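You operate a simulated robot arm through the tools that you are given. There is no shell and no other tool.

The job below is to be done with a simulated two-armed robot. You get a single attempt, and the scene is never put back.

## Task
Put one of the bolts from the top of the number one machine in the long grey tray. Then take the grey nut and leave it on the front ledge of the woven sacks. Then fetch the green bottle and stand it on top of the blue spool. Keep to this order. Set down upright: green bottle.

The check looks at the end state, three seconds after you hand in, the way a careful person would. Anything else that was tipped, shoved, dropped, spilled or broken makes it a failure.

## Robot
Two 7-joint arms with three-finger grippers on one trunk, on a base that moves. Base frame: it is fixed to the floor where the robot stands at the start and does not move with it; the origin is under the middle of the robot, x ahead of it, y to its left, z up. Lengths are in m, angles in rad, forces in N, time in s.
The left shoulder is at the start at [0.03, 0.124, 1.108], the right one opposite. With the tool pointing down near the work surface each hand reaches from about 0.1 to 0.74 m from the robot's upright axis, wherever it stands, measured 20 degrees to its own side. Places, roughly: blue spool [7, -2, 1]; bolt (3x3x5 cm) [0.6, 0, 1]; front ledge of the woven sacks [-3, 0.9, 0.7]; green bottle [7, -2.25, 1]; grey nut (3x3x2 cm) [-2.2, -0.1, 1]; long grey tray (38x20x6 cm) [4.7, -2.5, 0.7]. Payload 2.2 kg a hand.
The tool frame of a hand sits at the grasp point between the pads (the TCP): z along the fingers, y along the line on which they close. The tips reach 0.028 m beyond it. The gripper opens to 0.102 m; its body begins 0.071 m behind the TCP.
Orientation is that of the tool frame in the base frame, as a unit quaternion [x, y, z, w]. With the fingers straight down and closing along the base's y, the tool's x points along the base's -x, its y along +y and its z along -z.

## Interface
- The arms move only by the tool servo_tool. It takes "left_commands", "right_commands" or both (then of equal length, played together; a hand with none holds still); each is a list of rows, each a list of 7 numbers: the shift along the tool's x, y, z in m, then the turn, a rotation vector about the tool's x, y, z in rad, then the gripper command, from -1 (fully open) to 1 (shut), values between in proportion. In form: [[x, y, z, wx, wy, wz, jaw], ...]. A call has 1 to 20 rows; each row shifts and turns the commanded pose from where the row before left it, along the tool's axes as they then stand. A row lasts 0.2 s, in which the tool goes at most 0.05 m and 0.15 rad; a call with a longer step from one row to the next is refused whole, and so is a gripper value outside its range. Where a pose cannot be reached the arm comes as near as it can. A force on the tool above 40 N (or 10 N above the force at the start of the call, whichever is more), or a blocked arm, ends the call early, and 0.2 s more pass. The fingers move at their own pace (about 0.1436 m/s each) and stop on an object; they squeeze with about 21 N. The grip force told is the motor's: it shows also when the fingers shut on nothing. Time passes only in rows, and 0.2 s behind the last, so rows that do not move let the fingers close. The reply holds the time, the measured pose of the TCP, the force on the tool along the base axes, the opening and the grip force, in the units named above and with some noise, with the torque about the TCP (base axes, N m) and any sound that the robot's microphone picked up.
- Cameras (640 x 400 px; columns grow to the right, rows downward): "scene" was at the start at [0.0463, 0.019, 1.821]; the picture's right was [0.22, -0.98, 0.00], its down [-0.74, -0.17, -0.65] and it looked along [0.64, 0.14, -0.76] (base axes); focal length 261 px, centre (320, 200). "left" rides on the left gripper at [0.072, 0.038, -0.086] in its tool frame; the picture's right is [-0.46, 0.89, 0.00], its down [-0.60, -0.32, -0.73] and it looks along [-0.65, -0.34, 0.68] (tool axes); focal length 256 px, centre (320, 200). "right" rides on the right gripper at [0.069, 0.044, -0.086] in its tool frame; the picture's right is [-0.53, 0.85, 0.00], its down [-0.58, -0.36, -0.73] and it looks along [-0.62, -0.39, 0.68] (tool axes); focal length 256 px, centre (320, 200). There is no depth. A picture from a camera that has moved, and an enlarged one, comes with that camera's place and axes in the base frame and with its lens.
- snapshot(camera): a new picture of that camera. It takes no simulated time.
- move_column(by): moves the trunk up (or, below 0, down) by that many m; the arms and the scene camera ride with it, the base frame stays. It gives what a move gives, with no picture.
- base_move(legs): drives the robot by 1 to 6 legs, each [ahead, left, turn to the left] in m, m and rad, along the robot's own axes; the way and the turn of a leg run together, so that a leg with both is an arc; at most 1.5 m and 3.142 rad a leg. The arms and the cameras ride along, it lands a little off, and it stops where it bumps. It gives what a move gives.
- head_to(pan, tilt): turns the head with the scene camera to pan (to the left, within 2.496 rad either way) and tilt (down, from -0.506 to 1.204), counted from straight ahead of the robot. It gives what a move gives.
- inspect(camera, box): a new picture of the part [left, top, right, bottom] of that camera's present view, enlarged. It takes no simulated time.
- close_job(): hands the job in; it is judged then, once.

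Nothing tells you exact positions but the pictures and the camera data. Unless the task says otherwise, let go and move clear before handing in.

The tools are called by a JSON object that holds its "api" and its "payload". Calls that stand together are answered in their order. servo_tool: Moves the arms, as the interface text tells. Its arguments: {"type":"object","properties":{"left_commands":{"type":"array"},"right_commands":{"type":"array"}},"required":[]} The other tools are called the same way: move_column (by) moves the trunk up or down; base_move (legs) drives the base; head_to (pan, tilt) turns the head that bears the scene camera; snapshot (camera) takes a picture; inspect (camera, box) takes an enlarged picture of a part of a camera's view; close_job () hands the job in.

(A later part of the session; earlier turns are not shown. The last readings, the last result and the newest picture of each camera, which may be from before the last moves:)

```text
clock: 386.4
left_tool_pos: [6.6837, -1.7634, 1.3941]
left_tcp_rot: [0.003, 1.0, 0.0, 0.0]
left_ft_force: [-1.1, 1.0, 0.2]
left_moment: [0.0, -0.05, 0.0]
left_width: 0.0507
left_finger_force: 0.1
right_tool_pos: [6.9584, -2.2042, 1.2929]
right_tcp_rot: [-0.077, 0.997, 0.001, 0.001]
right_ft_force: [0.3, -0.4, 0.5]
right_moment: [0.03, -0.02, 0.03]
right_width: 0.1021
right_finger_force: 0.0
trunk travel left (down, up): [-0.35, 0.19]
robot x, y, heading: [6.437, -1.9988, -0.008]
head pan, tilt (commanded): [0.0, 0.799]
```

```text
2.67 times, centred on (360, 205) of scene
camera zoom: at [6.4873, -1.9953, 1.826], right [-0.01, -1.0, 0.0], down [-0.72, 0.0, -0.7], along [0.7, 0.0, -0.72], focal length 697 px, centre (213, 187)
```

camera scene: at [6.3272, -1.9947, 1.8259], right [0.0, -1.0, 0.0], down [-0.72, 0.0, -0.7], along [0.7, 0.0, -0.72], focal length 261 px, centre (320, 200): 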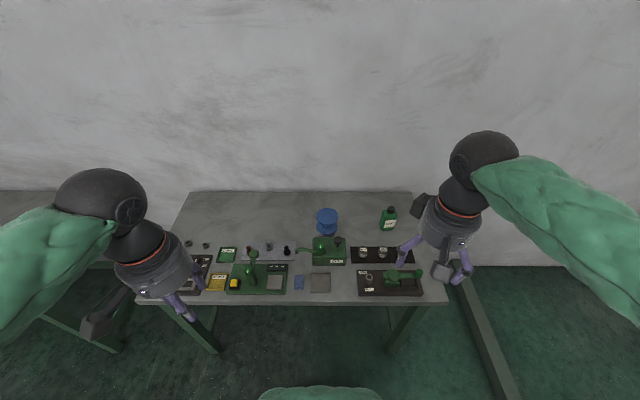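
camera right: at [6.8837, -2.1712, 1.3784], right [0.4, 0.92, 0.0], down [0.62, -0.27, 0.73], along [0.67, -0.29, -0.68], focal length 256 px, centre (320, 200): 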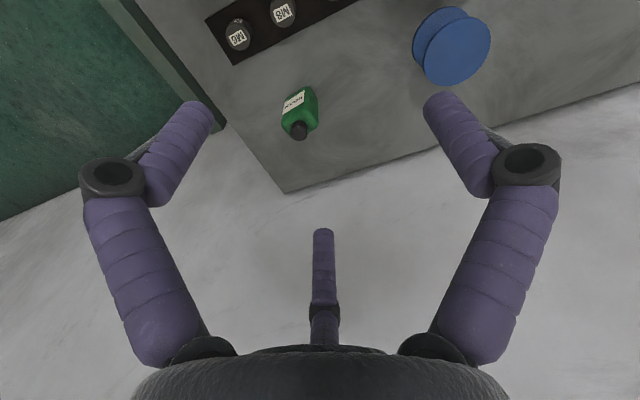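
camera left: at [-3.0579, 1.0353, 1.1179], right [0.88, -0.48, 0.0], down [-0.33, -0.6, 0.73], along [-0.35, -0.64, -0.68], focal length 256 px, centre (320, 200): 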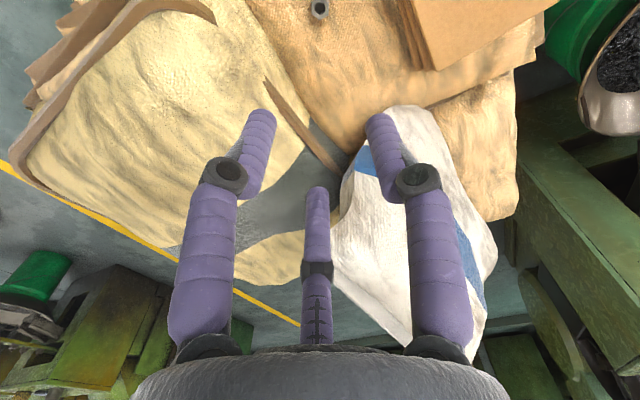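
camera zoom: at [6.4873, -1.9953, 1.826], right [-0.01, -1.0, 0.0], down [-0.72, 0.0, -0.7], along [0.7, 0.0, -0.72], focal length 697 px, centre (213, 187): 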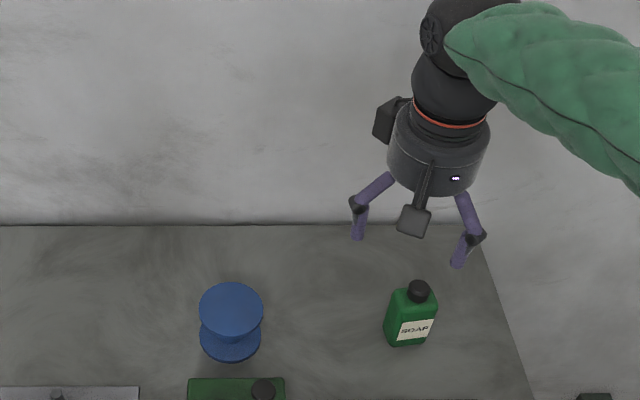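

Triangulated: bottle cap top about (7.10, -2.303, 0.973); spool top centre about (7.10, -2.023, 0.927), disc ≈ 0.10 m wide; table ≈ z 0.857. I zoom to see the bottle's shape.

{"api": "inspect", "payload": {"camera": "right", "box": [230, 50, 370, 160]}}

{"api": "inspect", "payload": {"camera": "scene", "box": [390, 220, 450, 270]}}

```text
3.64 times, centred on (300, 105) of right
camera zoom: at [6.8837, -2.1712, 1.3784], right [0.4, 0.92, 0.0], down [0.62, -0.27, 0.73], along [0.67, -0.29, -0.68], focal length 931 px, centre (393, 546)
```

zoom: 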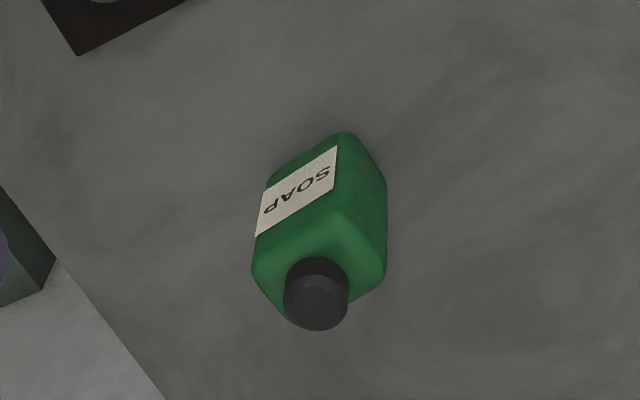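

```text
8.00 times, centred on (420, 245) of scene
camera zoom: at [6.4873, -1.9953, 1.826], right [-0.01, -1.0, 0.0], down [-0.72, 0.0, -0.7], along [0.7, 0.0, -0.72], focal length 2090 px, centre (-480, -160)
```

zoom: 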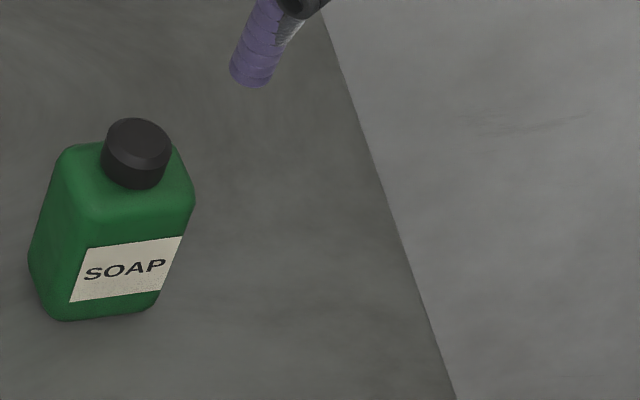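

The bottle body is about 6 × 4 cm, 12 cm tall, turned ~7°, centre (7.10, -2.306). I shift the base right 0.1 m, turn the hand so one finger faces its front, and move over it high up.

{"api": "base_move", "payload": {"legs": [[0.02, -0.1, 0.005]]}}

{"api": "servo_tool", "payload": {"right_commands": [[0, 0, 0.02, 0, 0, 0.13, -1], [0, 0, 0.02, 0, 0, 0.13, -1], [0, 0, 0.02, 0, 0, 0.13, -1], [0, 0, 0.02, 0, 0, 0.13, -1], [0, 0, 0, 0, 0, 0, -1]]}}

{"api": "snapshot", "payload": {"camera": "right"}}

{"api": "inspect", "payload": {"camera": "scene", "box": [270, 130, 450, 280]}}

```text
clock: 387.6
left_tool_pos: [6.7041, -1.8658, 1.3937]
left_tcp_rot: [0.002, 1.0, 0.0, -0.001]
left_ft_force: [0.0, 0.2, -0.6]
left_moment: [0.01, 0.0, -0.01]
left_width: 0.0508
left_finger_force: 0.1
right_tool_pos: [6.9799, -2.3045, 1.2931]
right_tcp_rot: [-0.077, 0.997, 0.001, 0.0]
right_ft_force: [0.9, -0.7, -1.2]
right_moment: [0.04, -0.01, 0.04]
right_width: 0.102
right_finger_force: 0.1
trunk travel left (down, up): [-0.35, 0.19]
robot x, y, heading: [6.4609, -2.0983, -0.004]
head pan, tilt (commanded): [0.0, 0.799]
```

```text
clock: 388.8
left_tool_pos: [6.704, -1.865, 1.3949]
left_tcp_rot: [0.001, 1.0, 0.0, 0.0]
left_ft_force: [-0.4, 0.4, 0.3]
left_moment: [0.01, 0.0, 0.02]
left_width: 0.0511
left_finger_force: 0.0
right_tool_pos: [6.979, -2.3048, 1.2123]
right_tcp_rot: [0.182, 0.983, 0.0, 0.0]
right_ft_force: [-0.2, 0.7, -0.1]
right_moment: [0.02, -0.03, -0.02]
right_width: 0.102
right_finger_force: 0.0
trunk travel left (down, up): [-0.35, 0.19]
robot x, y, heading: [6.4595, -2.0986, -0.004]
head pan, tilt (commanded): [0.0, 0.799]
```

```text
taken
camera right: at [6.9304, -2.239, 1.2981], right [0.8, 0.6, 0.0], down [0.41, -0.55, 0.73], along [0.44, -0.59, -0.68], focal length 256 px, centre (320, 200)
```

right: 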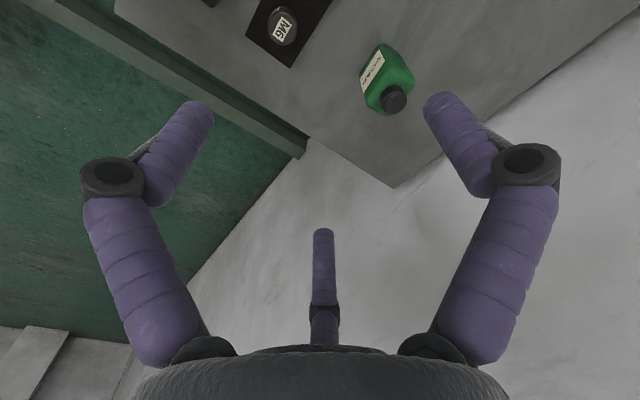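

```text
2.67 times, centred on (360, 205) of scene
camera zoom: at [6.5081, -2.0956, 1.8259], right [0.0, -1.0, 0.0], down [-0.72, 0.0, -0.7], along [0.7, 0.0, -0.72], focal length 697 px, centre (213, 187)
```

zoom: 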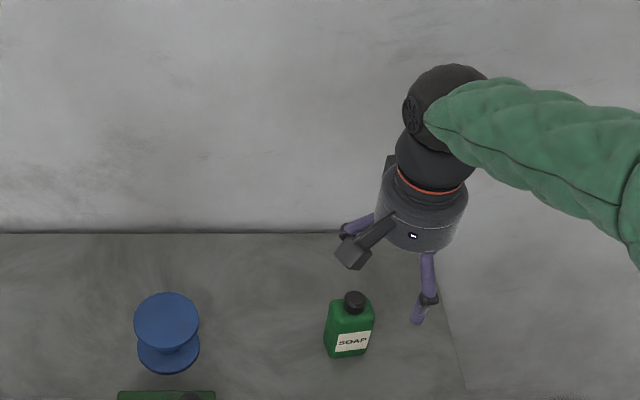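

{"api": "servo_tool", "payload": {"right_commands": [[-0.026, 0.0104, 0.01, 0, 0, 0, -1], [-0.026, 0.0104, 0.02, 0, 0, 0, -1], [-0.026, 0.0104, 0.02, 0, 0, 0, -1], [-0.025, 0.0104, 0.02, 0, 0, 0, -1], [0, 0, 0, 0, 0, 0, -1]]}}

{"api": "snapshot", "payload": {"camera": "right"}}

{"api": "inspect", "payload": {"camera": "scene", "box": [300, 160, 420, 270]}}

```text
clock: 390.0
left_tool_pos: [6.7019, -1.8643, 1.395]
left_tcp_rot: [0.001, 1.0, 0.0, 0.001]
left_ft_force: [-0.5, -0.7, -0.6]
left_moment: [0.02, -0.05, 0.03]
left_width: 0.0508
left_finger_force: 0.1
right_tool_pos: [7.0907, -2.2998, 1.1452]
right_tcp_rot: [0.181, 0.984, 0.0, 0.001]
right_ft_force: [0.4, -0.6, -0.6]
right_moment: [0.02, -0.04, 0.03]
right_width: 0.102
right_finger_force: 0.0
trunk travel left (down, up): [-0.35, 0.19]
robot x, y, heading: [6.4553, -2.0969, -0.003]
head pan, tilt (commanded): [0.0, 0.799]
```

```text
taken
camera right: at [7.0422, -2.2352, 1.2291], right [0.8, 0.6, 0.0], down [0.41, -0.55, 0.73], along [0.44, -0.58, -0.68], focal length 256 px, centre (320, 200)
```

right: 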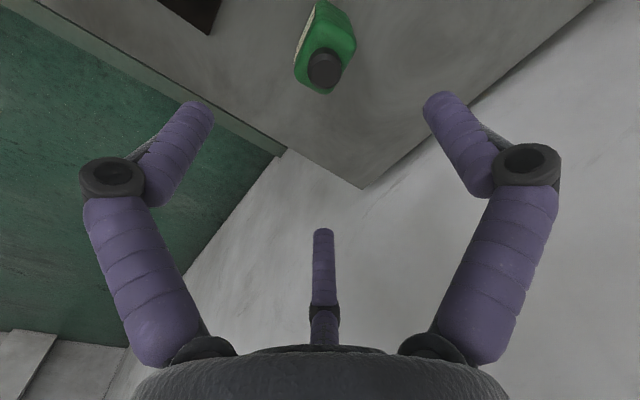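

```text
3.64 times, centred on (360, 215) of scene
camera zoom: at [6.5068, -2.096, 1.826], right [0.0, -1.0, 0.0], down [-0.72, 0.0, -0.7], along [0.7, 0.0, -0.72], focal length 950 px, centre (174, 146)
```

zoom: 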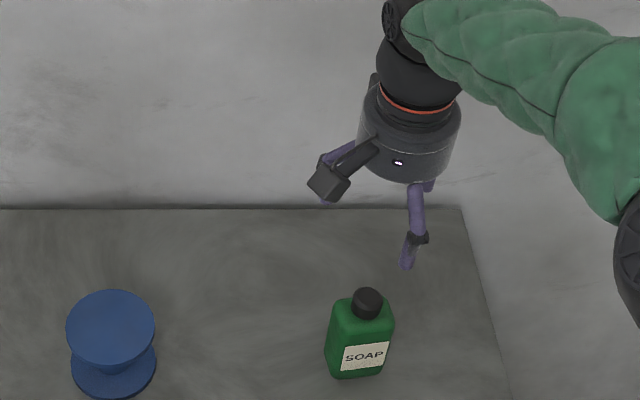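

Bottle axis is at about (7.099, -2.304), cap top z ≈ 0.986. I centre and descend part-way with fingers fully open.

{"api": "servo_tool", "payload": {"right_commands": [[-0.0093, -0.0018, 0.02, 0, 0, 0, -1], [0, 0, 0.03, 0, 0, 0, -1], [0, 0, 0.03, 0, 0, 0, -1], [0, 0, 0.02, 0, 0, 0, -1], [0, 0, 0, 0, 0, 0, -1]]}}

{"api": "snapshot", "payload": {"camera": "right"}}

{"api": "inspect", "payload": {"camera": "scene", "box": [300, 160, 420, 270]}}

```text
clock: 391.2
left_tool_pos: [6.703, -1.8649, 1.3948]
left_tcp_rot: [0.001, 1.0, 0.0, 0.0]
left_ft_force: [0.5, 0.2, 0.9]
left_moment: [0.0, -0.05, 0.0]
left_width: 0.051
left_finger_force: 0.0
right_tool_pos: [7.0981, -2.306, 1.0428]
right_tcp_rot: [0.181, 0.983, -0.001, 0.0]
right_ft_force: [-0.1, -0.2, 0.6]
right_moment: [0.01, -0.02, -0.01]
right_width: 0.1017
right_finger_force: 0.1
trunk travel left (down, up): [-0.35, 0.19]
robot x, y, heading: [6.4555, -2.0979, -0.006]
head pan, tilt (commanded): [0.0, 0.799]
```

```text
taken
camera right: at [7.0495, -2.2398, 1.128], right [0.8, 0.6, 0.0], down [0.41, -0.55, 0.73], along [0.44, -0.59, -0.68], focal length 256 px, centre (320, 200)
```

right: 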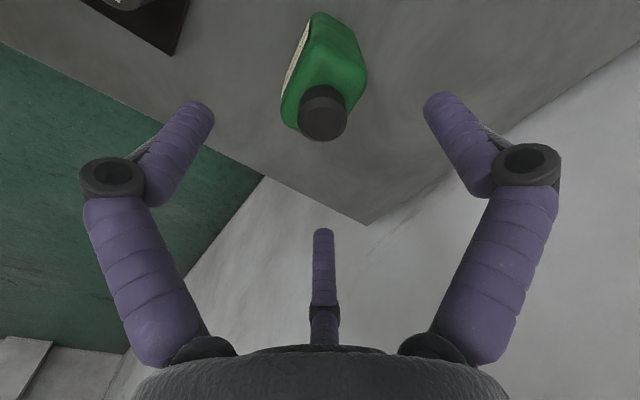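

```text
3.64 times, centred on (360, 215) of scene
camera zoom: at [6.5083, -2.0958, 1.8259], right [0.0, -1.0, 0.0], down [-0.72, 0.0, -0.7], along [0.7, 0.0, -0.72], focal length 950 px, centre (174, 146)
```

zoom: 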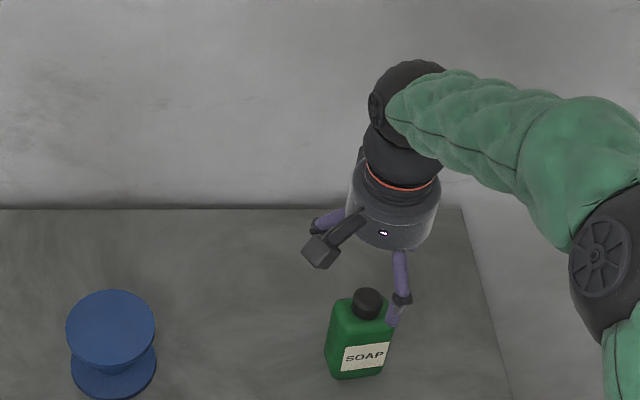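

Well centred over the cap. I descend around the bottle.

{"api": "servo_tool", "payload": {"right_commands": [[0, 0.003, 0.03, 0, 0, 0, -1], [0, 0, 0.03, 0, 0, 0, -1], [0, 0, 0.025, 0, 0, 0, -1], [0, 0, 0.018, 0, 0, 0, -1], [0, 0, 0, 0, 0, 0, -1]]}}

{"api": "snapshot", "payload": {"camera": "right"}}

{"api": "inspect", "payload": {"camera": "scene", "box": [300, 160, 420, 270]}}

```text
clock: 392.4
left_tool_pos: [6.7023, -1.865, 1.3949]
left_tcp_rot: [0.002, 1.0, 0.0, -0.001]
left_ft_force: [-0.7, 0.4, -0.3]
left_moment: [-0.03, -0.02, 0.01]
left_width: 0.051
left_finger_force: 0.1
right_tool_pos: [7.1001, -2.3014, 0.9405]
right_tcp_rot: [0.181, 0.984, 0.0, 0.0]
right_ft_force: [-0.4, -0.1, -1.4]
right_moment: [-0.02, -0.04, -0.01]
right_width: 0.102
right_finger_force: 0.0
trunk travel left (down, up): [-0.35, 0.19]
robot x, y, heading: [6.4547, -2.0962, -0.001]
head pan, tilt (commanded): [0.0, 0.799]
```

```text
taken
camera right: at [7.0512, -2.2369, 1.0257], right [0.8, 0.6, 0.0], down [0.41, -0.55, 0.73], along [0.44, -0.59, -0.68], focal length 256 px, centre (320, 200)
```

right: 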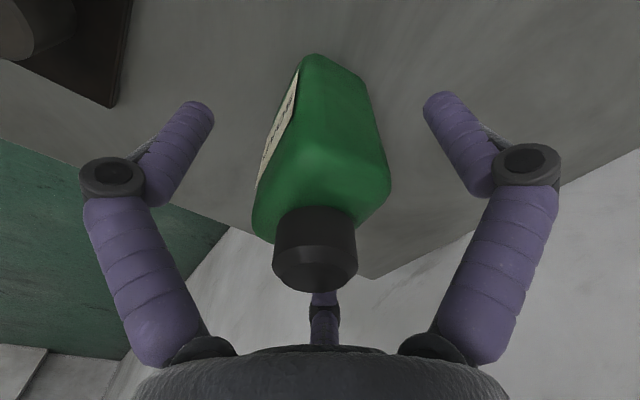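

```text
3.64 times, centred on (360, 215) of scene
camera zoom: at [6.5081, -2.0958, 1.8259], right [0.0, -1.0, 0.0], down [-0.72, 0.0, -0.7], along [0.7, 0.0, -0.72], focal length 950 px, centre (174, 146)
```

zoom: 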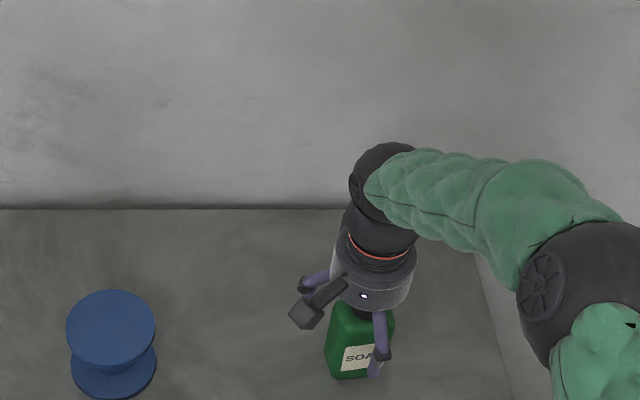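

The bottle sits inside the three fingers, label facing the lone finger. I close gently in steps.

{"api": "servo_tool", "payload": {"right_commands": [[0, 0, 0, 0, 0, 0, -0.7], [0, 0, 0, 0, 0, 0, -0.5], [0, 0, 0, 0, 0, 0, -0.3], [0, 0, 0, 0, 0, 0, -0.1], [0, 0, 0, 0, 0, 0, 0.1], [0, 0, 0, 0, 0, 0, 0.3]]}}

{"api": "snapshot", "payload": {"camera": "right"}}

```text
clock: 393.8
left_tool_pos: [6.7035, -1.8656, 1.3941]
left_tcp_rot: [0.001, 1.0, 0.0, 0.0]
left_ft_force: [0.3, -0.6, 0.4]
left_moment: [0.02, 0.0, -0.02]
left_width: 0.0511
left_finger_force: 0.0
right_tool_pos: [7.1009, -2.3019, 0.9403]
right_tcp_rot: [0.182, 0.983, 0.0, -0.001]
right_ft_force: [0.7, 1.4, 0.3]
right_moment: [0.06, 0.01, -0.02]
right_width: 0.0648
right_finger_force: 21.4
trunk travel left (down, up): [-0.35, 0.19]
robot x, y, heading: [6.4581, -2.0967, -0.005]
head pan, tilt (commanded): [0.0, 0.799]
```

```text
taken
camera right: at [7.0514, -2.2367, 1.0258], right [0.8, 0.6, 0.0], down [0.41, -0.55, 0.73], along [0.44, -0.58, -0.68], focal length 256 px, centre (320, 200)
```

right: 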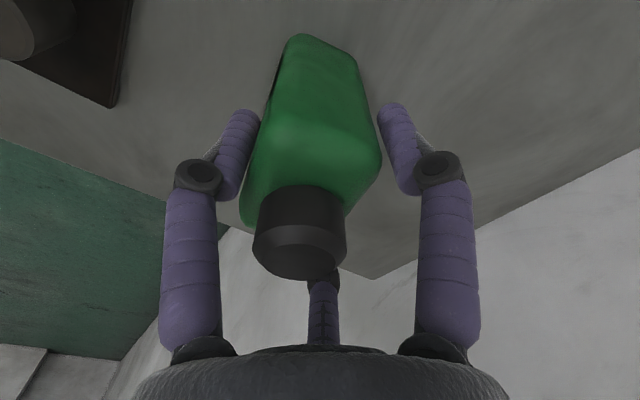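

Gripped at 0.065 m with 21 N. I firm up and lift slowly.

{"api": "servo_tool", "payload": {"right_commands": [[0, 0, 0, 0, 0, 0, 1], [0, 0, 0, 0, 0, 0, 1], [0, 0, -0.005, 0, 0, 0, 1], [0, 0, -0.01, 0, 0, 0, 1], [0, 0, -0.015, 0, 0, 0, 1], [0, 0, 0, 0, 0, 0, 1]]}}

{"api": "snapshot", "payload": {"camera": "right"}}

{"api": "inspect", "payload": {"camera": "scene", "box": [300, 160, 420, 270]}}

```text
clock: 395.2
left_tool_pos: [6.7045, -1.8645, 1.3937]
left_tcp_rot: [0.003, 1.0, 0.0, -0.001]
left_ft_force: [0.7, -0.6, 0.8]
left_moment: [0.01, 0.0, -0.02]
left_width: 0.051
left_finger_force: 0.1
right_tool_pos: [7.0997, -2.3029, 0.9704]
right_tcp_rot: [0.181, 0.983, 0.0, -0.001]
right_ft_force: [0.1, -0.1, -3.4]
right_moment: [-0.01, -0.01, 0.01]
right_width: 0.0642
right_finger_force: 20.9
trunk travel left (down, up): [-0.35, 0.19]
robot x, y, heading: [6.455, -2.0981, -0.003]
head pan, tilt (commanded): [0.0, 0.799]
```

```text
taken
camera right: at [7.0509, -2.2378, 1.0556], right [0.8, 0.6, 0.0], down [0.41, -0.55, 0.73], along [0.44, -0.58, -0.68], focal length 256 px, centre (320, 200)
```

right: 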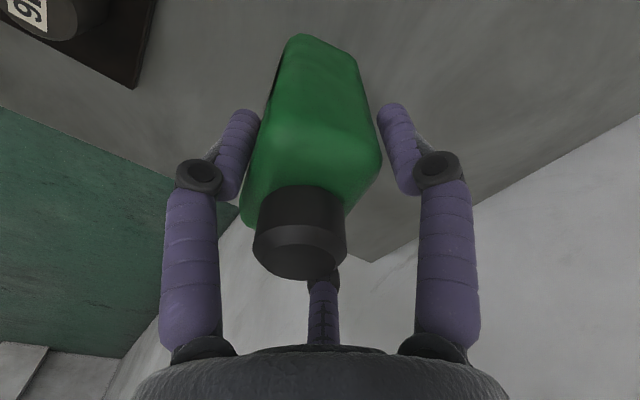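

```text
3.64 times, centred on (360, 215) of scene
camera zoom: at [6.5092, -2.0959, 1.8258], right [0.0, -1.0, 0.0], down [-0.72, 0.0, -0.7], along [0.7, 0.0, -0.72], focal length 950 px, centre (174, 146)
```

zoom: 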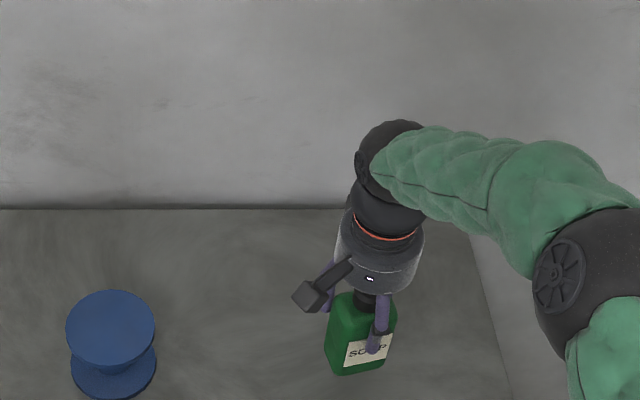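

The bottle (≈ 3.4 N) hangs upright and without slip. I lift it to z ≈ 1.10, slide the base left 0.15 m, and look.

{"api": "servo_tool", "payload": {"right_commands": [[0, 0, -0.03, 0, 0, 0, 1], [0, 0, -0.035, 0, 0, 0, 1], [0, 0, -0.035, 0, 0, 0, 1], [0, 0, -0.03, 0, 0, 0, 1], [0, 0, 0, 0, 0, 0, 1]]}}

{"api": "base_move", "payload": {"legs": [[0.0, 0.15, 0.0]]}}

{"api": "snapshot", "payload": {"camera": "right"}}

{"api": "inspect", "payload": {"camera": "scene", "box": [270, 150, 420, 270]}}

```text
clock: 396.4
left_tool_pos: [6.704, -1.864, 1.3938]
left_tcp_rot: [0.002, 1.0, 0.001, 0.0]
left_ft_force: [0.8, 0.3, -0.8]
left_moment: [0.0, -0.01, -0.04]
left_width: 0.0513
left_finger_force: 0.2
right_tool_pos: [7.0984, -2.3015, 1.0984]
right_tcp_rot: [0.181, 0.984, 0.0, -0.001]
right_ft_force: [0.0, 0.2, -3.3]
right_moment: [0.04, -0.05, 0.0]
right_width: 0.0646
right_finger_force: 21.0
trunk travel left (down, up): [-0.35, 0.19]
robot x, y, heading: [6.4577, -2.0955, 0.0]
head pan, tilt (commanded): [0.0, 0.799]
```

```text
clock: 397.7
left_tool_pos: [6.7035, -1.7149, 1.3935]
left_tcp_rot: [0.0, 1.0, -0.001, -0.001]
left_ft_force: [-0.5, -0.4, -0.7]
left_moment: [-0.01, 0.0, -0.01]
left_width: 0.0513
left_finger_force: 0.0
right_tool_pos: [7.0997, -2.1521, 1.0976]
right_tcp_rot: [0.178, 0.984, 0.0, 0.0]
right_ft_force: [-0.3, -0.3, -2.8]
right_moment: [-0.06, -0.03, 0.0]
right_width: 0.0642
right_finger_force: 21.3
trunk travel left (down, up): [-0.35, 0.19]
robot x, y, heading: [6.4569, -1.951, 0.005]
head pan, tilt (commanded): [0.0, 0.799]
```

```text
taken
camera right: at [7.0512, -2.0864, 1.1835], right [0.8, 0.6, 0.0], down [0.41, -0.54, 0.73], along [0.44, -0.58, -0.68], focal length 256 px, centre (320, 200)
```

right: 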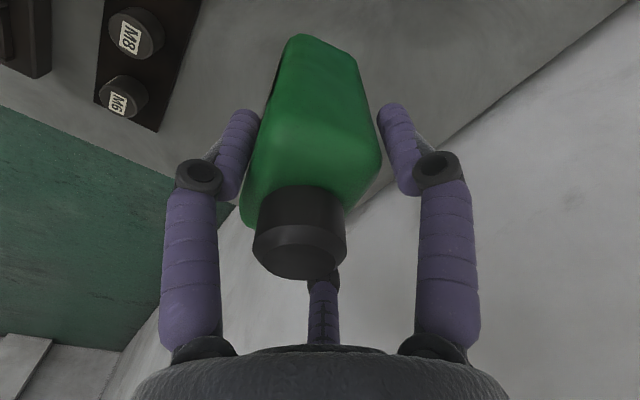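

```text
3.33 times, centred on (345, 210) of scene
camera zoom: at [6.5088, -1.9479, 1.8259], right [0.0, -1.0, 0.0], down [-0.72, 0.0, -0.7], along [0.7, 0.0, -0.72], focal length 871 px, centre (237, 167)
```

zoom: 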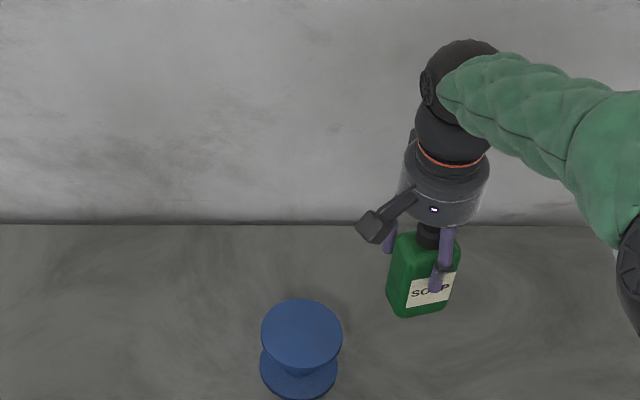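

Spool top centre confirmed at (7.10, -2.026). I carry the bottle over it at this height.

{"api": "servo_tool", "payload": {"right_commands": [[0.0093, 0.0299, 0, 0, 0, 0, 1], [0.0093, 0.0299, 0, 0, 0, 0, 1], [0.0093, 0.0299, 0, 0, 0, 0, 1], [0.0093, 0.0298, 0, 0, 0, 0, 1], [0, 0, 0, 0, 0, 0, 1]]}}

{"api": "snapshot", "payload": {"camera": "right"}}

{"api": "inspect", "payload": {"camera": "scene", "box": [270, 150, 420, 270]}}

{"api": "snapshot", "payload": {"camera": "left"}}

```text
clock: 398.9
left_tool_pos: [6.7018, -1.7174, 1.3942]
left_tcp_rot: [0.0, 1.0, 0.0, -0.001]
left_ft_force: [-0.2, 0.1, -0.7]
left_moment: [0.02, -0.03, 0.02]
left_width: 0.0508
left_finger_force: 0.1
right_tool_pos: [7.105, -2.0294, 1.1001]
right_tcp_rot: [0.179, 0.984, 0.0, 0.0]
right_ft_force: [0.2, 0.0, -2.6]
right_moment: [0.05, -0.03, -0.01]
right_width: 0.0643
right_finger_force: 21.2
trunk travel left (down, up): [-0.35, 0.19]
robot x, y, heading: [6.4533, -1.951, 0.007]
head pan, tilt (commanded): [0.0, 0.799]
```

```text
taken
camera right: at [7.0569, -1.9638, 1.1853], right [0.8, 0.6, 0.0], down [0.41, -0.54, 0.73], along [0.44, -0.58, -0.68], focal length 256 px, centre (320, 200)
```

right: 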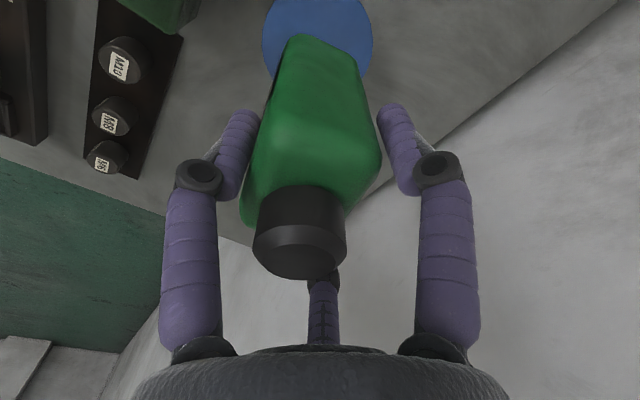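

```text
3.33 times, centred on (345, 210) of scene
camera zoom: at [6.5085, -1.9503, 1.8259], right [0.0, -1.0, 0.0], down [-0.72, 0.0, -0.7], along [0.7, 0.0, -0.72], focal length 871 px, centre (237, 167)
```

zoom: 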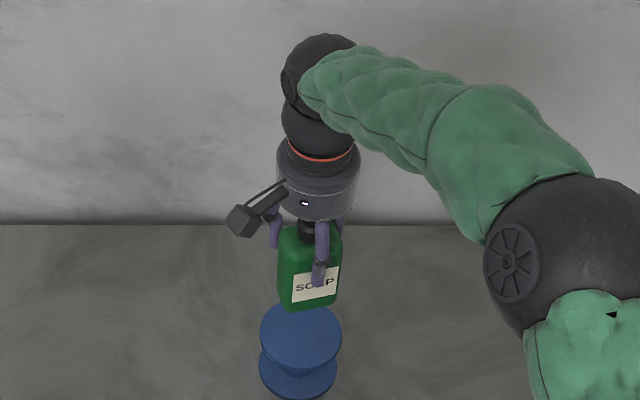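

```text
taken
camera left: at [6.6298, -1.6793, 1.4796], right [0.46, 0.89, 0.0], down [0.61, -0.32, 0.73], along [0.65, -0.34, -0.68], focal length 256 px, centre (320, 200)
```

left: 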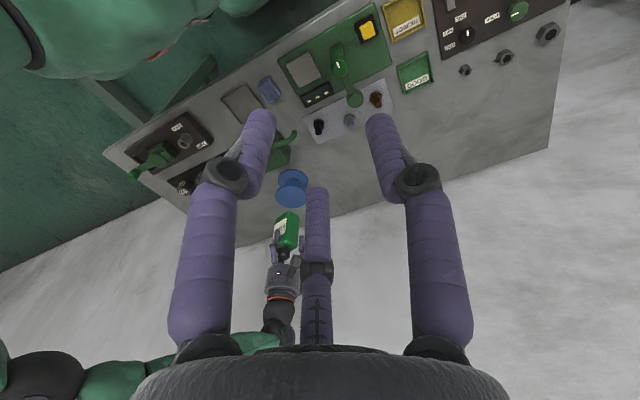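

Let me verify alignment with the left camera enlarged.

{"api": "inspect", "payload": {"camera": "left", "box": [250, 150, 340, 310]}}

{"api": "inspect", "payload": {"camera": "right", "box": [220, 0, 420, 130]}}

```text
2.50 times, centred on (295, 230) of left
camera zoom: at [6.6298, -1.6793, 1.4796], right [0.46, 0.89, 0.0], down [0.61, -0.32, 0.73], along [0.65, -0.34, -0.68], focal length 640 px, centre (382, 125)
```

zoom: 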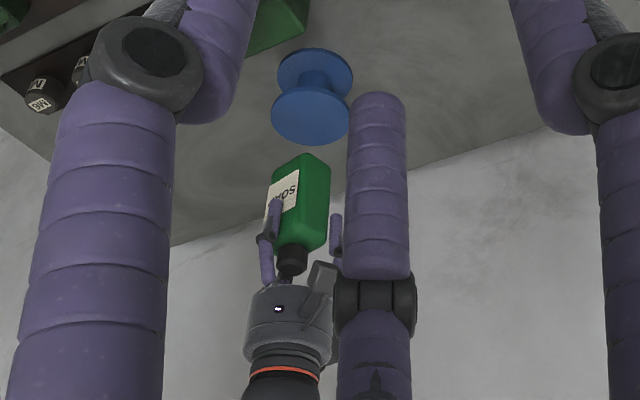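

```text
3.08 times, centred on (320, 65) of right
camera zoom: at [7.0569, -1.9638, 1.1853], right [0.8, 0.6, 0.0], down [0.41, -0.54, 0.73], along [0.44, -0.58, -0.68], focal length 788 px, centre (320, 615)
```

zoom: 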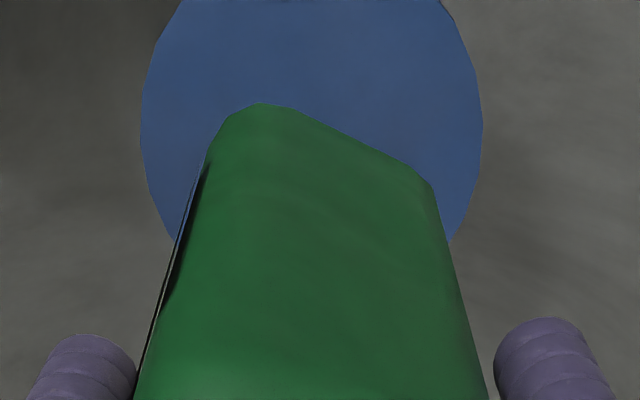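

All views agree (spool centre (7.10, -2.026), bottle about 6 mm short in x). I correct slightly and descend most of the way.

{"api": "servo_tool", "payload": {"right_commands": [[-0.003, 0.0033, 0.01, 0, 0, 0, 1], [0, 0, 0.02, 0, 0, 0, 1], [0, 0, 0.02, 0, 0, 0, 1], [0, 0, 0.015, 0, 0, 0, 1], [0, 0, 0.005, 0, 0, 0, 1], [0, 0, 0, 0, 0, 0, 1]]}}

{"api": "inspect", "payload": {"camera": "right", "box": [220, 0, 420, 130]}}

{"api": "inspect", "payload": {"camera": "scene", "box": [300, 180, 390, 260]}}

{"api": "inspect", "payload": {"camera": "left", "box": [250, 150, 340, 310]}}

```text
clock: 400.3
left_tool_pos: [6.7018, -1.7173, 1.394]
left_tcp_rot: [-0.001, 1.0, 0.0, -0.001]
left_ft_force: [-0.9, -0.9, 0.4]
left_moment: [0.0, 0.01, 0.01]
left_width: 0.0509
left_finger_force: 0.0
right_tool_pos: [7.1113, -2.027, 1.029]
right_tcp_rot: [0.179, 0.984, 0.0, 0.0]
right_ft_force: [-0.7, 0.6, -3.1]
right_moment: [0.01, -0.02, 0.03]
right_width: 0.0645
right_finger_force: 20.8
trunk travel left (down, up): [-0.35, 0.19]
robot x, y, heading: [6.4564, -1.9509, 0.002]
head pan, tilt (commanded): [0.0, 0.799]
```

```text
3.08 times, centred on (320, 65) of right
camera zoom: at [7.062, -1.9614, 1.1136], right [0.8, 0.6, 0.0], down [0.41, -0.54, 0.73], along [0.44, -0.58, -0.68], focal length 788 px, centre (320, 615)
```

zoom: 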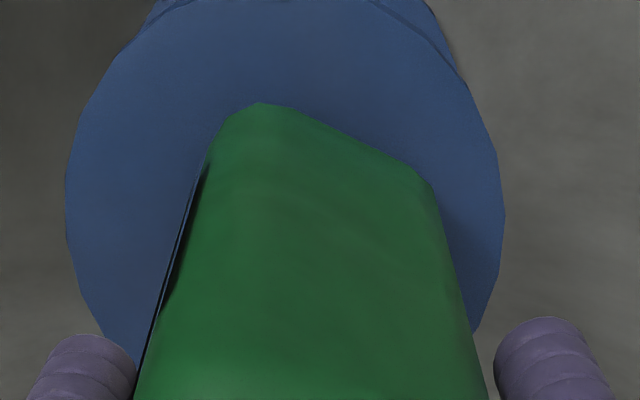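

```text
5.00 times, centred on (345, 220) of scene
camera zoom: at [6.5088, -1.9492, 1.8259], right [0.0, -1.0, 0.0], down [-0.72, 0.0, -0.7], along [0.7, 0.0, -0.72], focal length 1306 px, centre (195, 100)
```

zoom: 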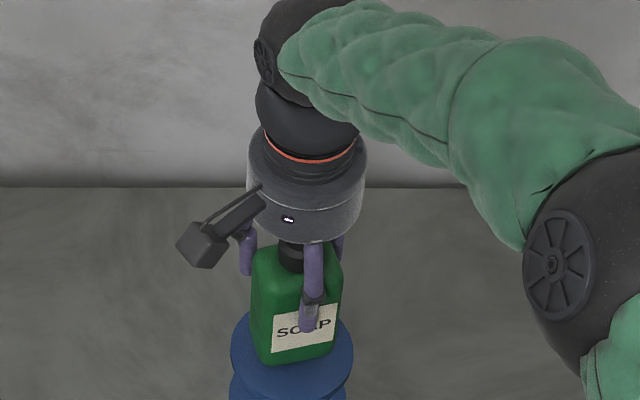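

```text
2.50 times, centred on (295, 230) of left
camera zoom: at [6.63, -1.6785, 1.4794], right [0.46, 0.89, 0.0], down [0.61, -0.32, 0.73], along [0.65, -0.34, -0.68], focal length 640 px, centre (382, 125)
```

zoom: 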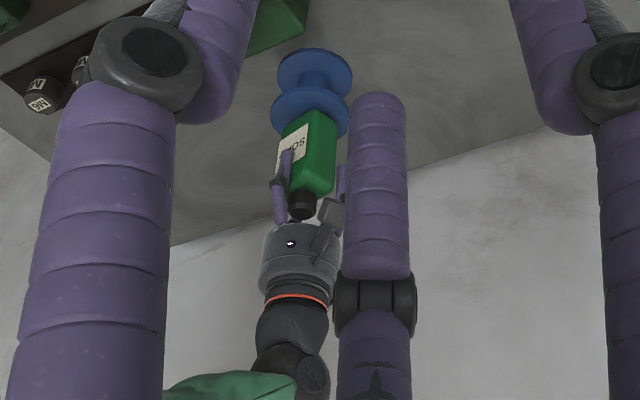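

Nicely over the disc with ~2 cm to go. I descend in small steps, watching the force.

{"api": "servo_tool", "payload": {"right_commands": [[0, 0, 0.006, 0, 0, 0, 1], [0, 0, 0.006, 0, 0, 0, 1], [0, 0, 0, 0, 0, 0, 1]]}}

{"api": "servo_tool", "payload": {"right_commands": [[0, 0, 0.005, 0, 0, 0, 1], [0, 0, 0, 0, 0, 0, 1]]}}

{"api": "inspect", "payload": {"camera": "scene", "box": [300, 180, 390, 260]}}

```text
clock: 401.1
left_tool_pos: [6.7007, -1.7161, 1.3943]
left_tcp_rot: [0.0, 1.0, 0.001, 0.0]
left_ft_force: [0.2, 0.5, -0.3]
left_moment: [-0.02, -0.05, 0.01]
left_width: 0.0509
left_finger_force: 0.1
right_tool_pos: [7.1114, -2.0251, 1.0212]
right_tcp_rot: [0.179, 0.984, 0.003, 0.002]
right_ft_force: [-1.0, 0.7, 15.8]
right_moment: [0.16, 0.27, -0.13]
right_width: 0.0639
right_finger_force: 20.5
trunk travel left (down, up): [-0.35, 0.19]
robot x, y, heading: [6.4579, -1.9488, 0.002]
head pan, tilt (commanded): [0.0, 0.799]
```

```text
clock: 401.7
left_tool_pos: [6.7003, -1.7168, 1.3939]
left_tcp_rot: [-0.002, 1.0, 0.001, 0.0]
left_ft_force: [-0.7, 0.3, -0.7]
left_moment: [-0.06, -0.01, 0.01]
left_width: 0.051
left_finger_force: 0.1
right_tool_pos: [7.1102, -2.0256, 1.0127]
right_tcp_rot: [0.179, 0.984, 0.001, 0.001]
right_ft_force: [-0.6, 1.0, 15.3]
right_moment: [0.14, 0.22, -0.19]
right_width: 0.0584
right_finger_force: 21.2
trunk travel left (down, up): [-0.35, 0.19]
robot x, y, heading: [6.4586, -1.9501, 0.002]
head pan, tilt (commanded): [0.0, 0.799]
```

```text
5.00 times, centred on (345, 220) of scene
camera zoom: at [6.5065, -1.9487, 1.826], right [0.0, -1.0, 0.0], down [-0.72, 0.0, -0.7], along [0.7, 0.0, -0.72], focal length 1306 px, centre (195, 100)
```

zoom: 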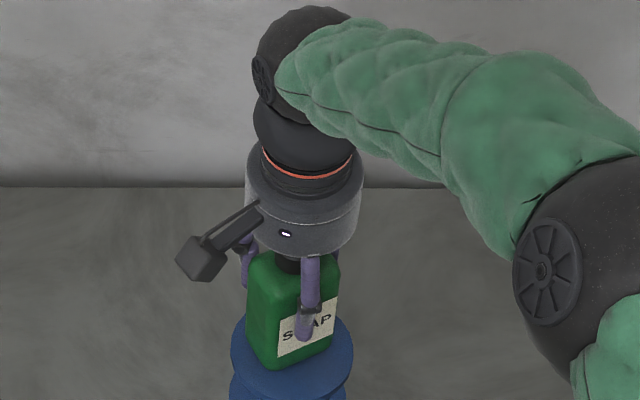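

Contact came a little earlier than expected (15 N). I check the bottle's attitude before releasing.

{"api": "snapshot", "payload": {"camera": "right"}}

{"api": "inspect", "payload": {"camera": "left", "box": [250, 150, 340, 230]}}

{"api": "inspect", "payload": {"camera": "scene", "box": [325, 220, 375, 265]}}

```text
taken
camera right: at [7.0617, -1.9603, 1.0977], right [0.8, 0.6, 0.0], down [0.41, -0.54, 0.73], along [0.44, -0.58, -0.68], focal length 256 px, centre (320, 200)
```

right: 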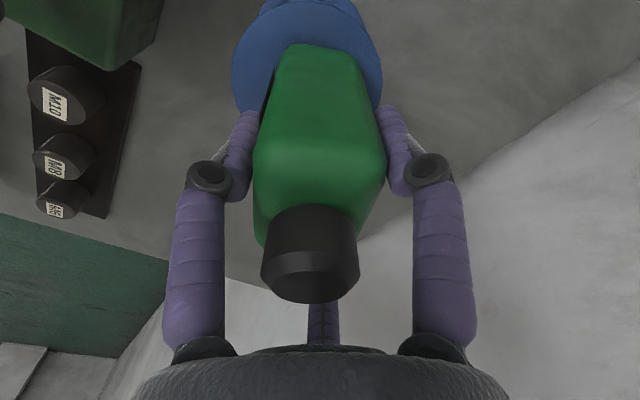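

```text
5.00 times, centred on (295, 190) of left
camera zoom: at [6.6282, -1.6781, 1.4796], right [0.46, 0.89, 0.0], down [0.6, -0.32, 0.73], along [0.65, -0.34, -0.68], focal length 1280 px, centre (445, 250)
```

zoom: 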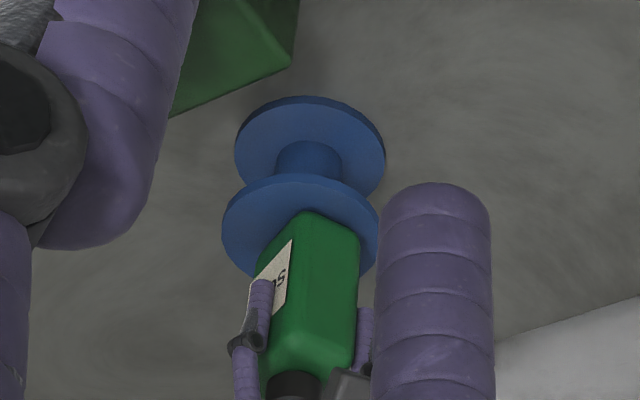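

```text
8.89 times, centred on (350, 242) of scene
camera zoom: at [6.5065, -1.9487, 1.826], right [0.0, -1.0, 0.0], down [-0.72, 0.0, -0.7], along [0.7, 0.0, -0.72], focal length 2323 px, centre (53, -178)
```

zoom: 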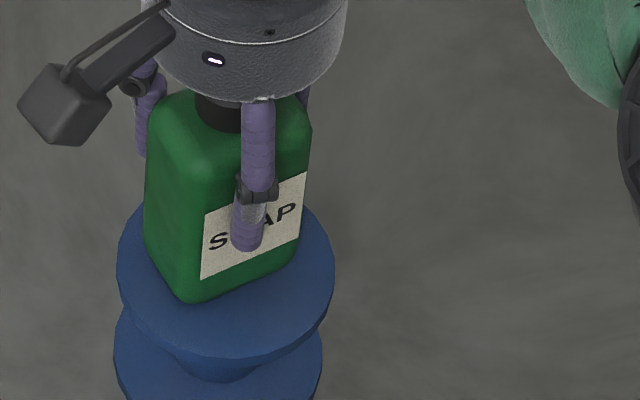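

The bottle stands on the disc, its base wholly inside the rim (about 8 mm off centre, turned a little). I ease the downward push by 3 mm and then open slowly.

{"api": "servo_tool", "payload": {"right_commands": [[0, 0, -0.003, 0, 0, 0, 1], [0, 0, 0, 0, 0, 0, 1]]}}

{"api": "inspect", "payload": {"camera": "scene", "box": [325, 220, 375, 265]}}

```text
clock: 402.3
left_tool_pos: [6.704, -1.7177, 1.3943]
left_tcp_rot: [-0.001, 1.0, 0.0, -0.001]
left_ft_force: [0.5, 1.2, 0.3]
left_moment: [0.0, 0.02, -0.01]
left_width: 0.0509
left_finger_force: 0.0
right_tool_pos: [7.111, -2.025, 1.0138]
right_tcp_rot: [0.178, 0.984, 0.0, -0.002]
right_ft_force: [-0.1, -1.1, -1.3]
right_moment: [-0.12, -0.1, -0.07]
right_width: 0.0583
right_finger_force: 21.2
trunk travel left (down, up): [-0.35, 0.19]
robot x, y, heading: [6.461, -1.9496, 0.004]
head pan, tilt (commanded): [0.0, 0.799]
```

```text
8.89 times, centred on (350, 242) of scene
camera zoom: at [6.5085, -1.9491, 1.8258], right [0.0, -1.0, 0.0], down [-0.72, 0.0, -0.7], along [0.7, 0.0, -0.72], focal length 2323 px, centre (53, -178)
```

zoom: 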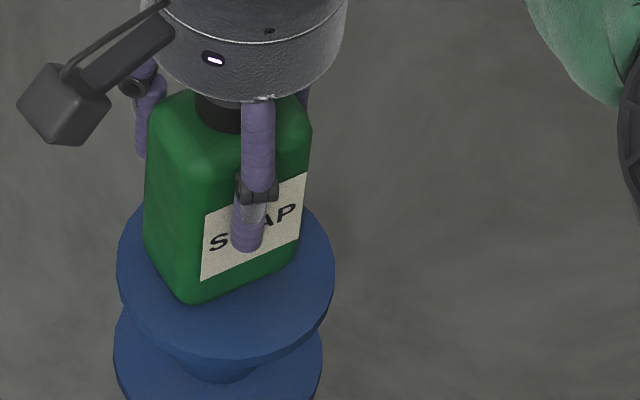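

Balanced: almost no net force. I open slowly.

{"api": "servo_tool", "payload": {"right_commands": [[0, 0, 0, 0, 0, 0, 0.2], [0, 0, 0, 0, 0, 0, -0.1], [0, 0, 0, 0, 0, 0, -0.25], [0, 0, 0, 0, 0, 0, -0.4], [0, 0, 0, 0, 0, 0, -0.6], [0, 0, 0, 0, 0, 0, -0.8], [0, 0, 0, 0, 0, 0, -1], [0, 0, 0, 0, 0, 0, -1]]}}

{"api": "snapshot", "payload": {"camera": "right"}}

{"api": "inspect", "payload": {"camera": "scene", "box": [315, 210, 385, 265]}}

```text
clock: 404.1
left_tool_pos: [6.7014, -1.7167, 1.3941]
left_tcp_rot: [-0.001, 1.0, -0.001, -0.001]
left_ft_force: [0.2, 0.2, 0.5]
left_moment: [0.0, 0.03, 0.0]
left_width: 0.0511
left_finger_force: 0.2
right_tool_pos: [7.1118, -2.0272, 1.0158]
right_tcp_rot: [0.178, 0.984, -0.001, -0.001]
right_ft_force: [-1.6, -0.2, 0.4]
right_moment: [0.0, 0.01, 0.03]
right_width: 0.1022
right_finger_force: 0.0
trunk travel left (down, up): [-0.35, 0.19]
robot x, y, heading: [6.4577, -1.951, 0.004]
head pan, tilt (commanded): [0.0, 0.799]
```

```text
taken
camera right: at [7.0629, -1.9604, 1.0998], right [0.8, 0.6, 0.0], down [0.41, -0.54, 0.73], along [0.44, -0.58, -0.68], focal length 256 px, centre (320, 200)
```

right: 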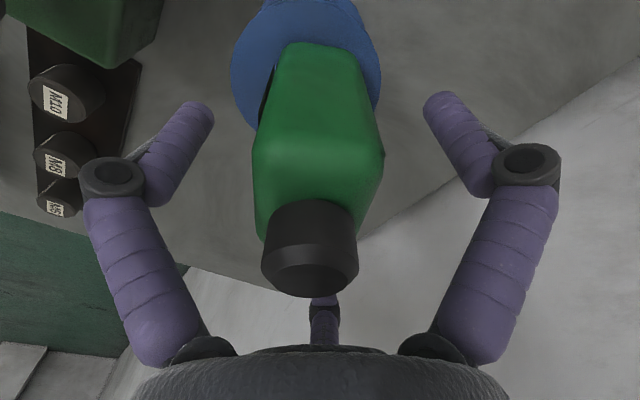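

```text
7.27 times, centred on (350, 238) of scene
camera zoom: at [6.5084, -1.949, 1.8259], right [0.0, -1.0, 0.0], down [-0.72, 0.0, -0.7], along [0.7, 0.0, -0.72], focal length 1900 px, centre (102, -73)
```

zoom: 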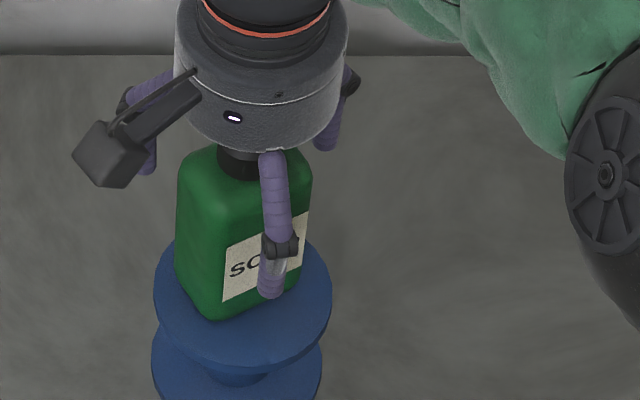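

The bottle stands free on the spool. I raise the hand straight up and re-check.

{"api": "servo_tool", "payload": {"right_commands": [[0, 0, -0.015, 0, 0, 0, -1], [0, 0, -0.02, 0, 0, 0, -1], [0, 0, -0.03, 0, 0, 0, -1], [0, 0, -0.04, 0, 0, 0, -1], [0, 0, -0.04, 0, 0, 0, -1], [0, 0, -0.04, 0, 0, 0, -1], [0, 0, -0.04, 0, 0, 0, -1], [0, 0, 0, 0, 0, 0, -1]]}}

{"api": "snapshot", "payload": {"camera": "right"}}

{"api": "inspect", "payload": {"camera": "scene", "box": [315, 200, 385, 265]}}

```text
clock: 405.9
left_tool_pos: [6.702, -1.7189, 1.3943]
left_tcp_rot: [-0.001, 1.0, 0.0, -0.001]
left_ft_force: [0.0, -0.1, -0.2]
left_moment: [-0.03, 0.01, 0.03]
left_width: 0.051
left_finger_force: 0.0
right_tool_pos: [7.1137, -2.0258, 1.2412]
right_tcp_rot: [0.178, 0.984, 0.0, 0.0]
right_ft_force: [-1.0, -0.4, -0.5]
right_moment: [-0.05, 0.0, -0.01]
right_width: 0.102
right_finger_force: 0.1
trunk travel left (down, up): [-0.35, 0.19]
robot x, y, heading: [6.4572, -1.9499, 0.004]
head pan, tilt (commanded): [0.0, 0.799]
```

```text
taken
camera right: at [7.0648, -1.9606, 1.3255], right [0.8, 0.6, 0.0], down [0.41, -0.54, 0.73], along [0.44, -0.58, -0.68], focal length 256 px, centre (320, 200)
```

right: 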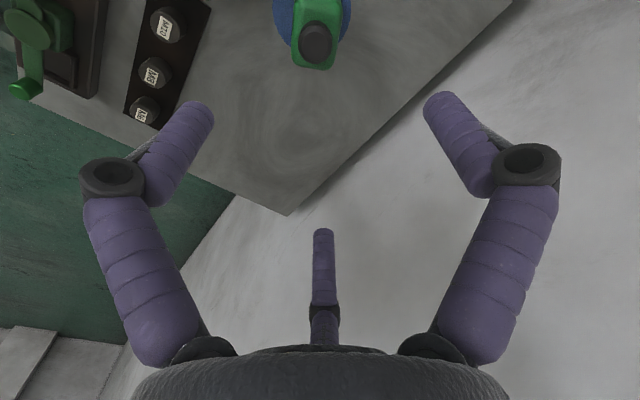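

```text
6.15 times, centred on (350, 232) of scene
camera zoom: at [6.5088, -1.9492, 1.8259], right [0.0, -1.0, 0.0], down [-0.72, 0.0, -0.7], along [0.7, 0.0, -0.72], focal length 1608 px, centre (135, 0)
```

zoom: 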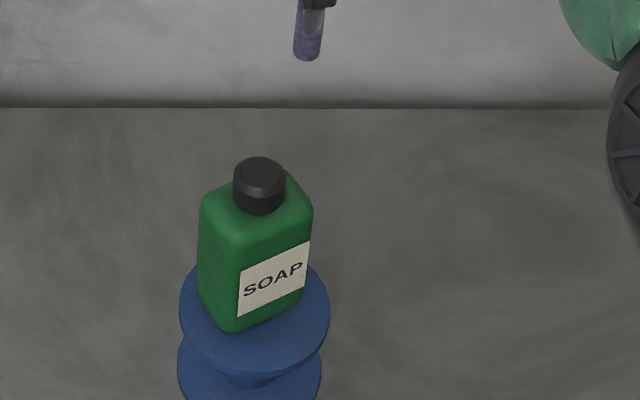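

The bottle stands upright on the spool. I withdraw the hand high over everything, back the base off, and take a final look.

{"api": "servo_tool", "payload": {"right_commands": [[0.035, -0.013, -0.01, 0, 0, 0, -1], [0.035, -0.013, -0.01, 0, 0, 0, -1], [0.035, -0.013, -0.01, 0, 0, 0, -1], [0.035, -0.013, -0.01, 0, 0, 0, -1], [0.035, -0.013, -0.01, 0, 0, 0, -1], [0.035, -0.02, -0.01, 0, 0, 0, -1], [0.035, -0.02, -0.01, 0, 0, 0, -1], [0.035, -0.02, -0.01, 0, 0, 0, -1], [0, 0, 0, 0, 0, 0, -1]]}}

{"api": "base_move", "payload": {"legs": [[-0.4, 0.0, 0.0]]}}

{"api": "snapshot", "payload": {"camera": "scene"}}

{"api": "inspect", "payload": {"camera": "scene", "box": [240, 100, 420, 230]}}

```text
clock: 407.9
left_tool_pos: [6.7037, -1.7164, 1.3924]
left_tcp_rot: [-0.001, 1.0, 0.0, 0.0]
left_ft_force: [0.0, 0.1, -1.2]
left_moment: [-0.05, 0.0, 0.01]
left_width: 0.051
left_finger_force: 0.1
right_tool_pos: [6.8047, -2.0447, 1.3183]
right_tcp_rot: [0.179, 0.984, -0.001, 0.0]
right_ft_force: [0.8, 0.4, 0.6]
right_moment: [0.0, 0.03, 0.0]
right_width: 0.1021
right_finger_force: 0.1
trunk travel left (down, up): [-0.35, 0.19]
robot x, y, heading: [6.4549, -1.9483, 0.007]
head pan, tilt (commanded): [0.0, 0.799]
```

```text
clock: 410.4
left_tool_pos: [6.3033, -1.7175, 1.3939]
left_tcp_rot: [-0.007, 1.0, 0.0, 0.0]
left_ft_force: [-0.3, 0.0, 0.4]
left_moment: [0.0, -0.02, 0.01]
left_width: 0.0509
left_finger_force: 0.1
right_tool_pos: [6.4083, -2.045, 1.3178]
right_tcp_rot: [0.173, 0.985, 0.0, 0.0]
right_ft_force: [-0.8, -0.2, 0.2]
right_moment: [-0.01, -0.06, 0.01]
right_width: 0.1021
right_finger_force: 0.0
trunk travel left (down, up): [-0.35, 0.19]
robot x, y, heading: [6.0615, -1.9544, 0.016]
head pan, tilt (commanded): [0.0, 0.799]
```

```text
taken
camera scene: at [6.1109, -1.9519, 1.8259], right [0.01, -1.0, 0.0], down [-0.72, -0.01, -0.7], along [0.7, 0.01, -0.72], focal length 261 px, centre (320, 200)
```

scene: 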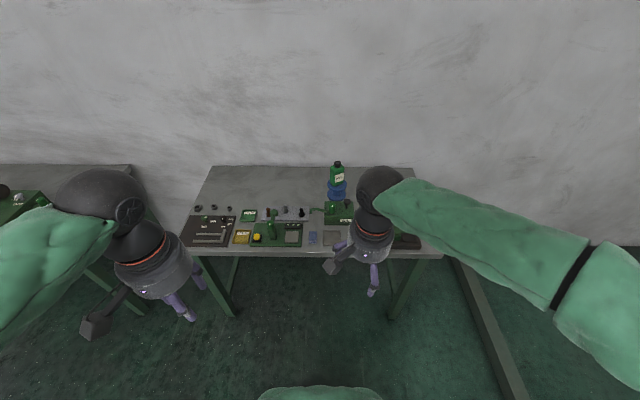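

```text
3.08 times, centred on (330, 165) of scene
camera zoom: at [6.1109, -1.9519, 1.8259], right [0.01, -1.0, 0.0], down [-0.72, -0.01, -0.7], along [0.7, 0.01, -0.72], focal length 804 px, centre (289, 308)
```

zoom: 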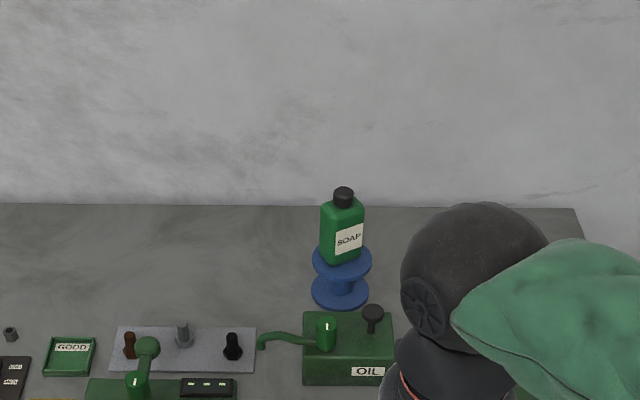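

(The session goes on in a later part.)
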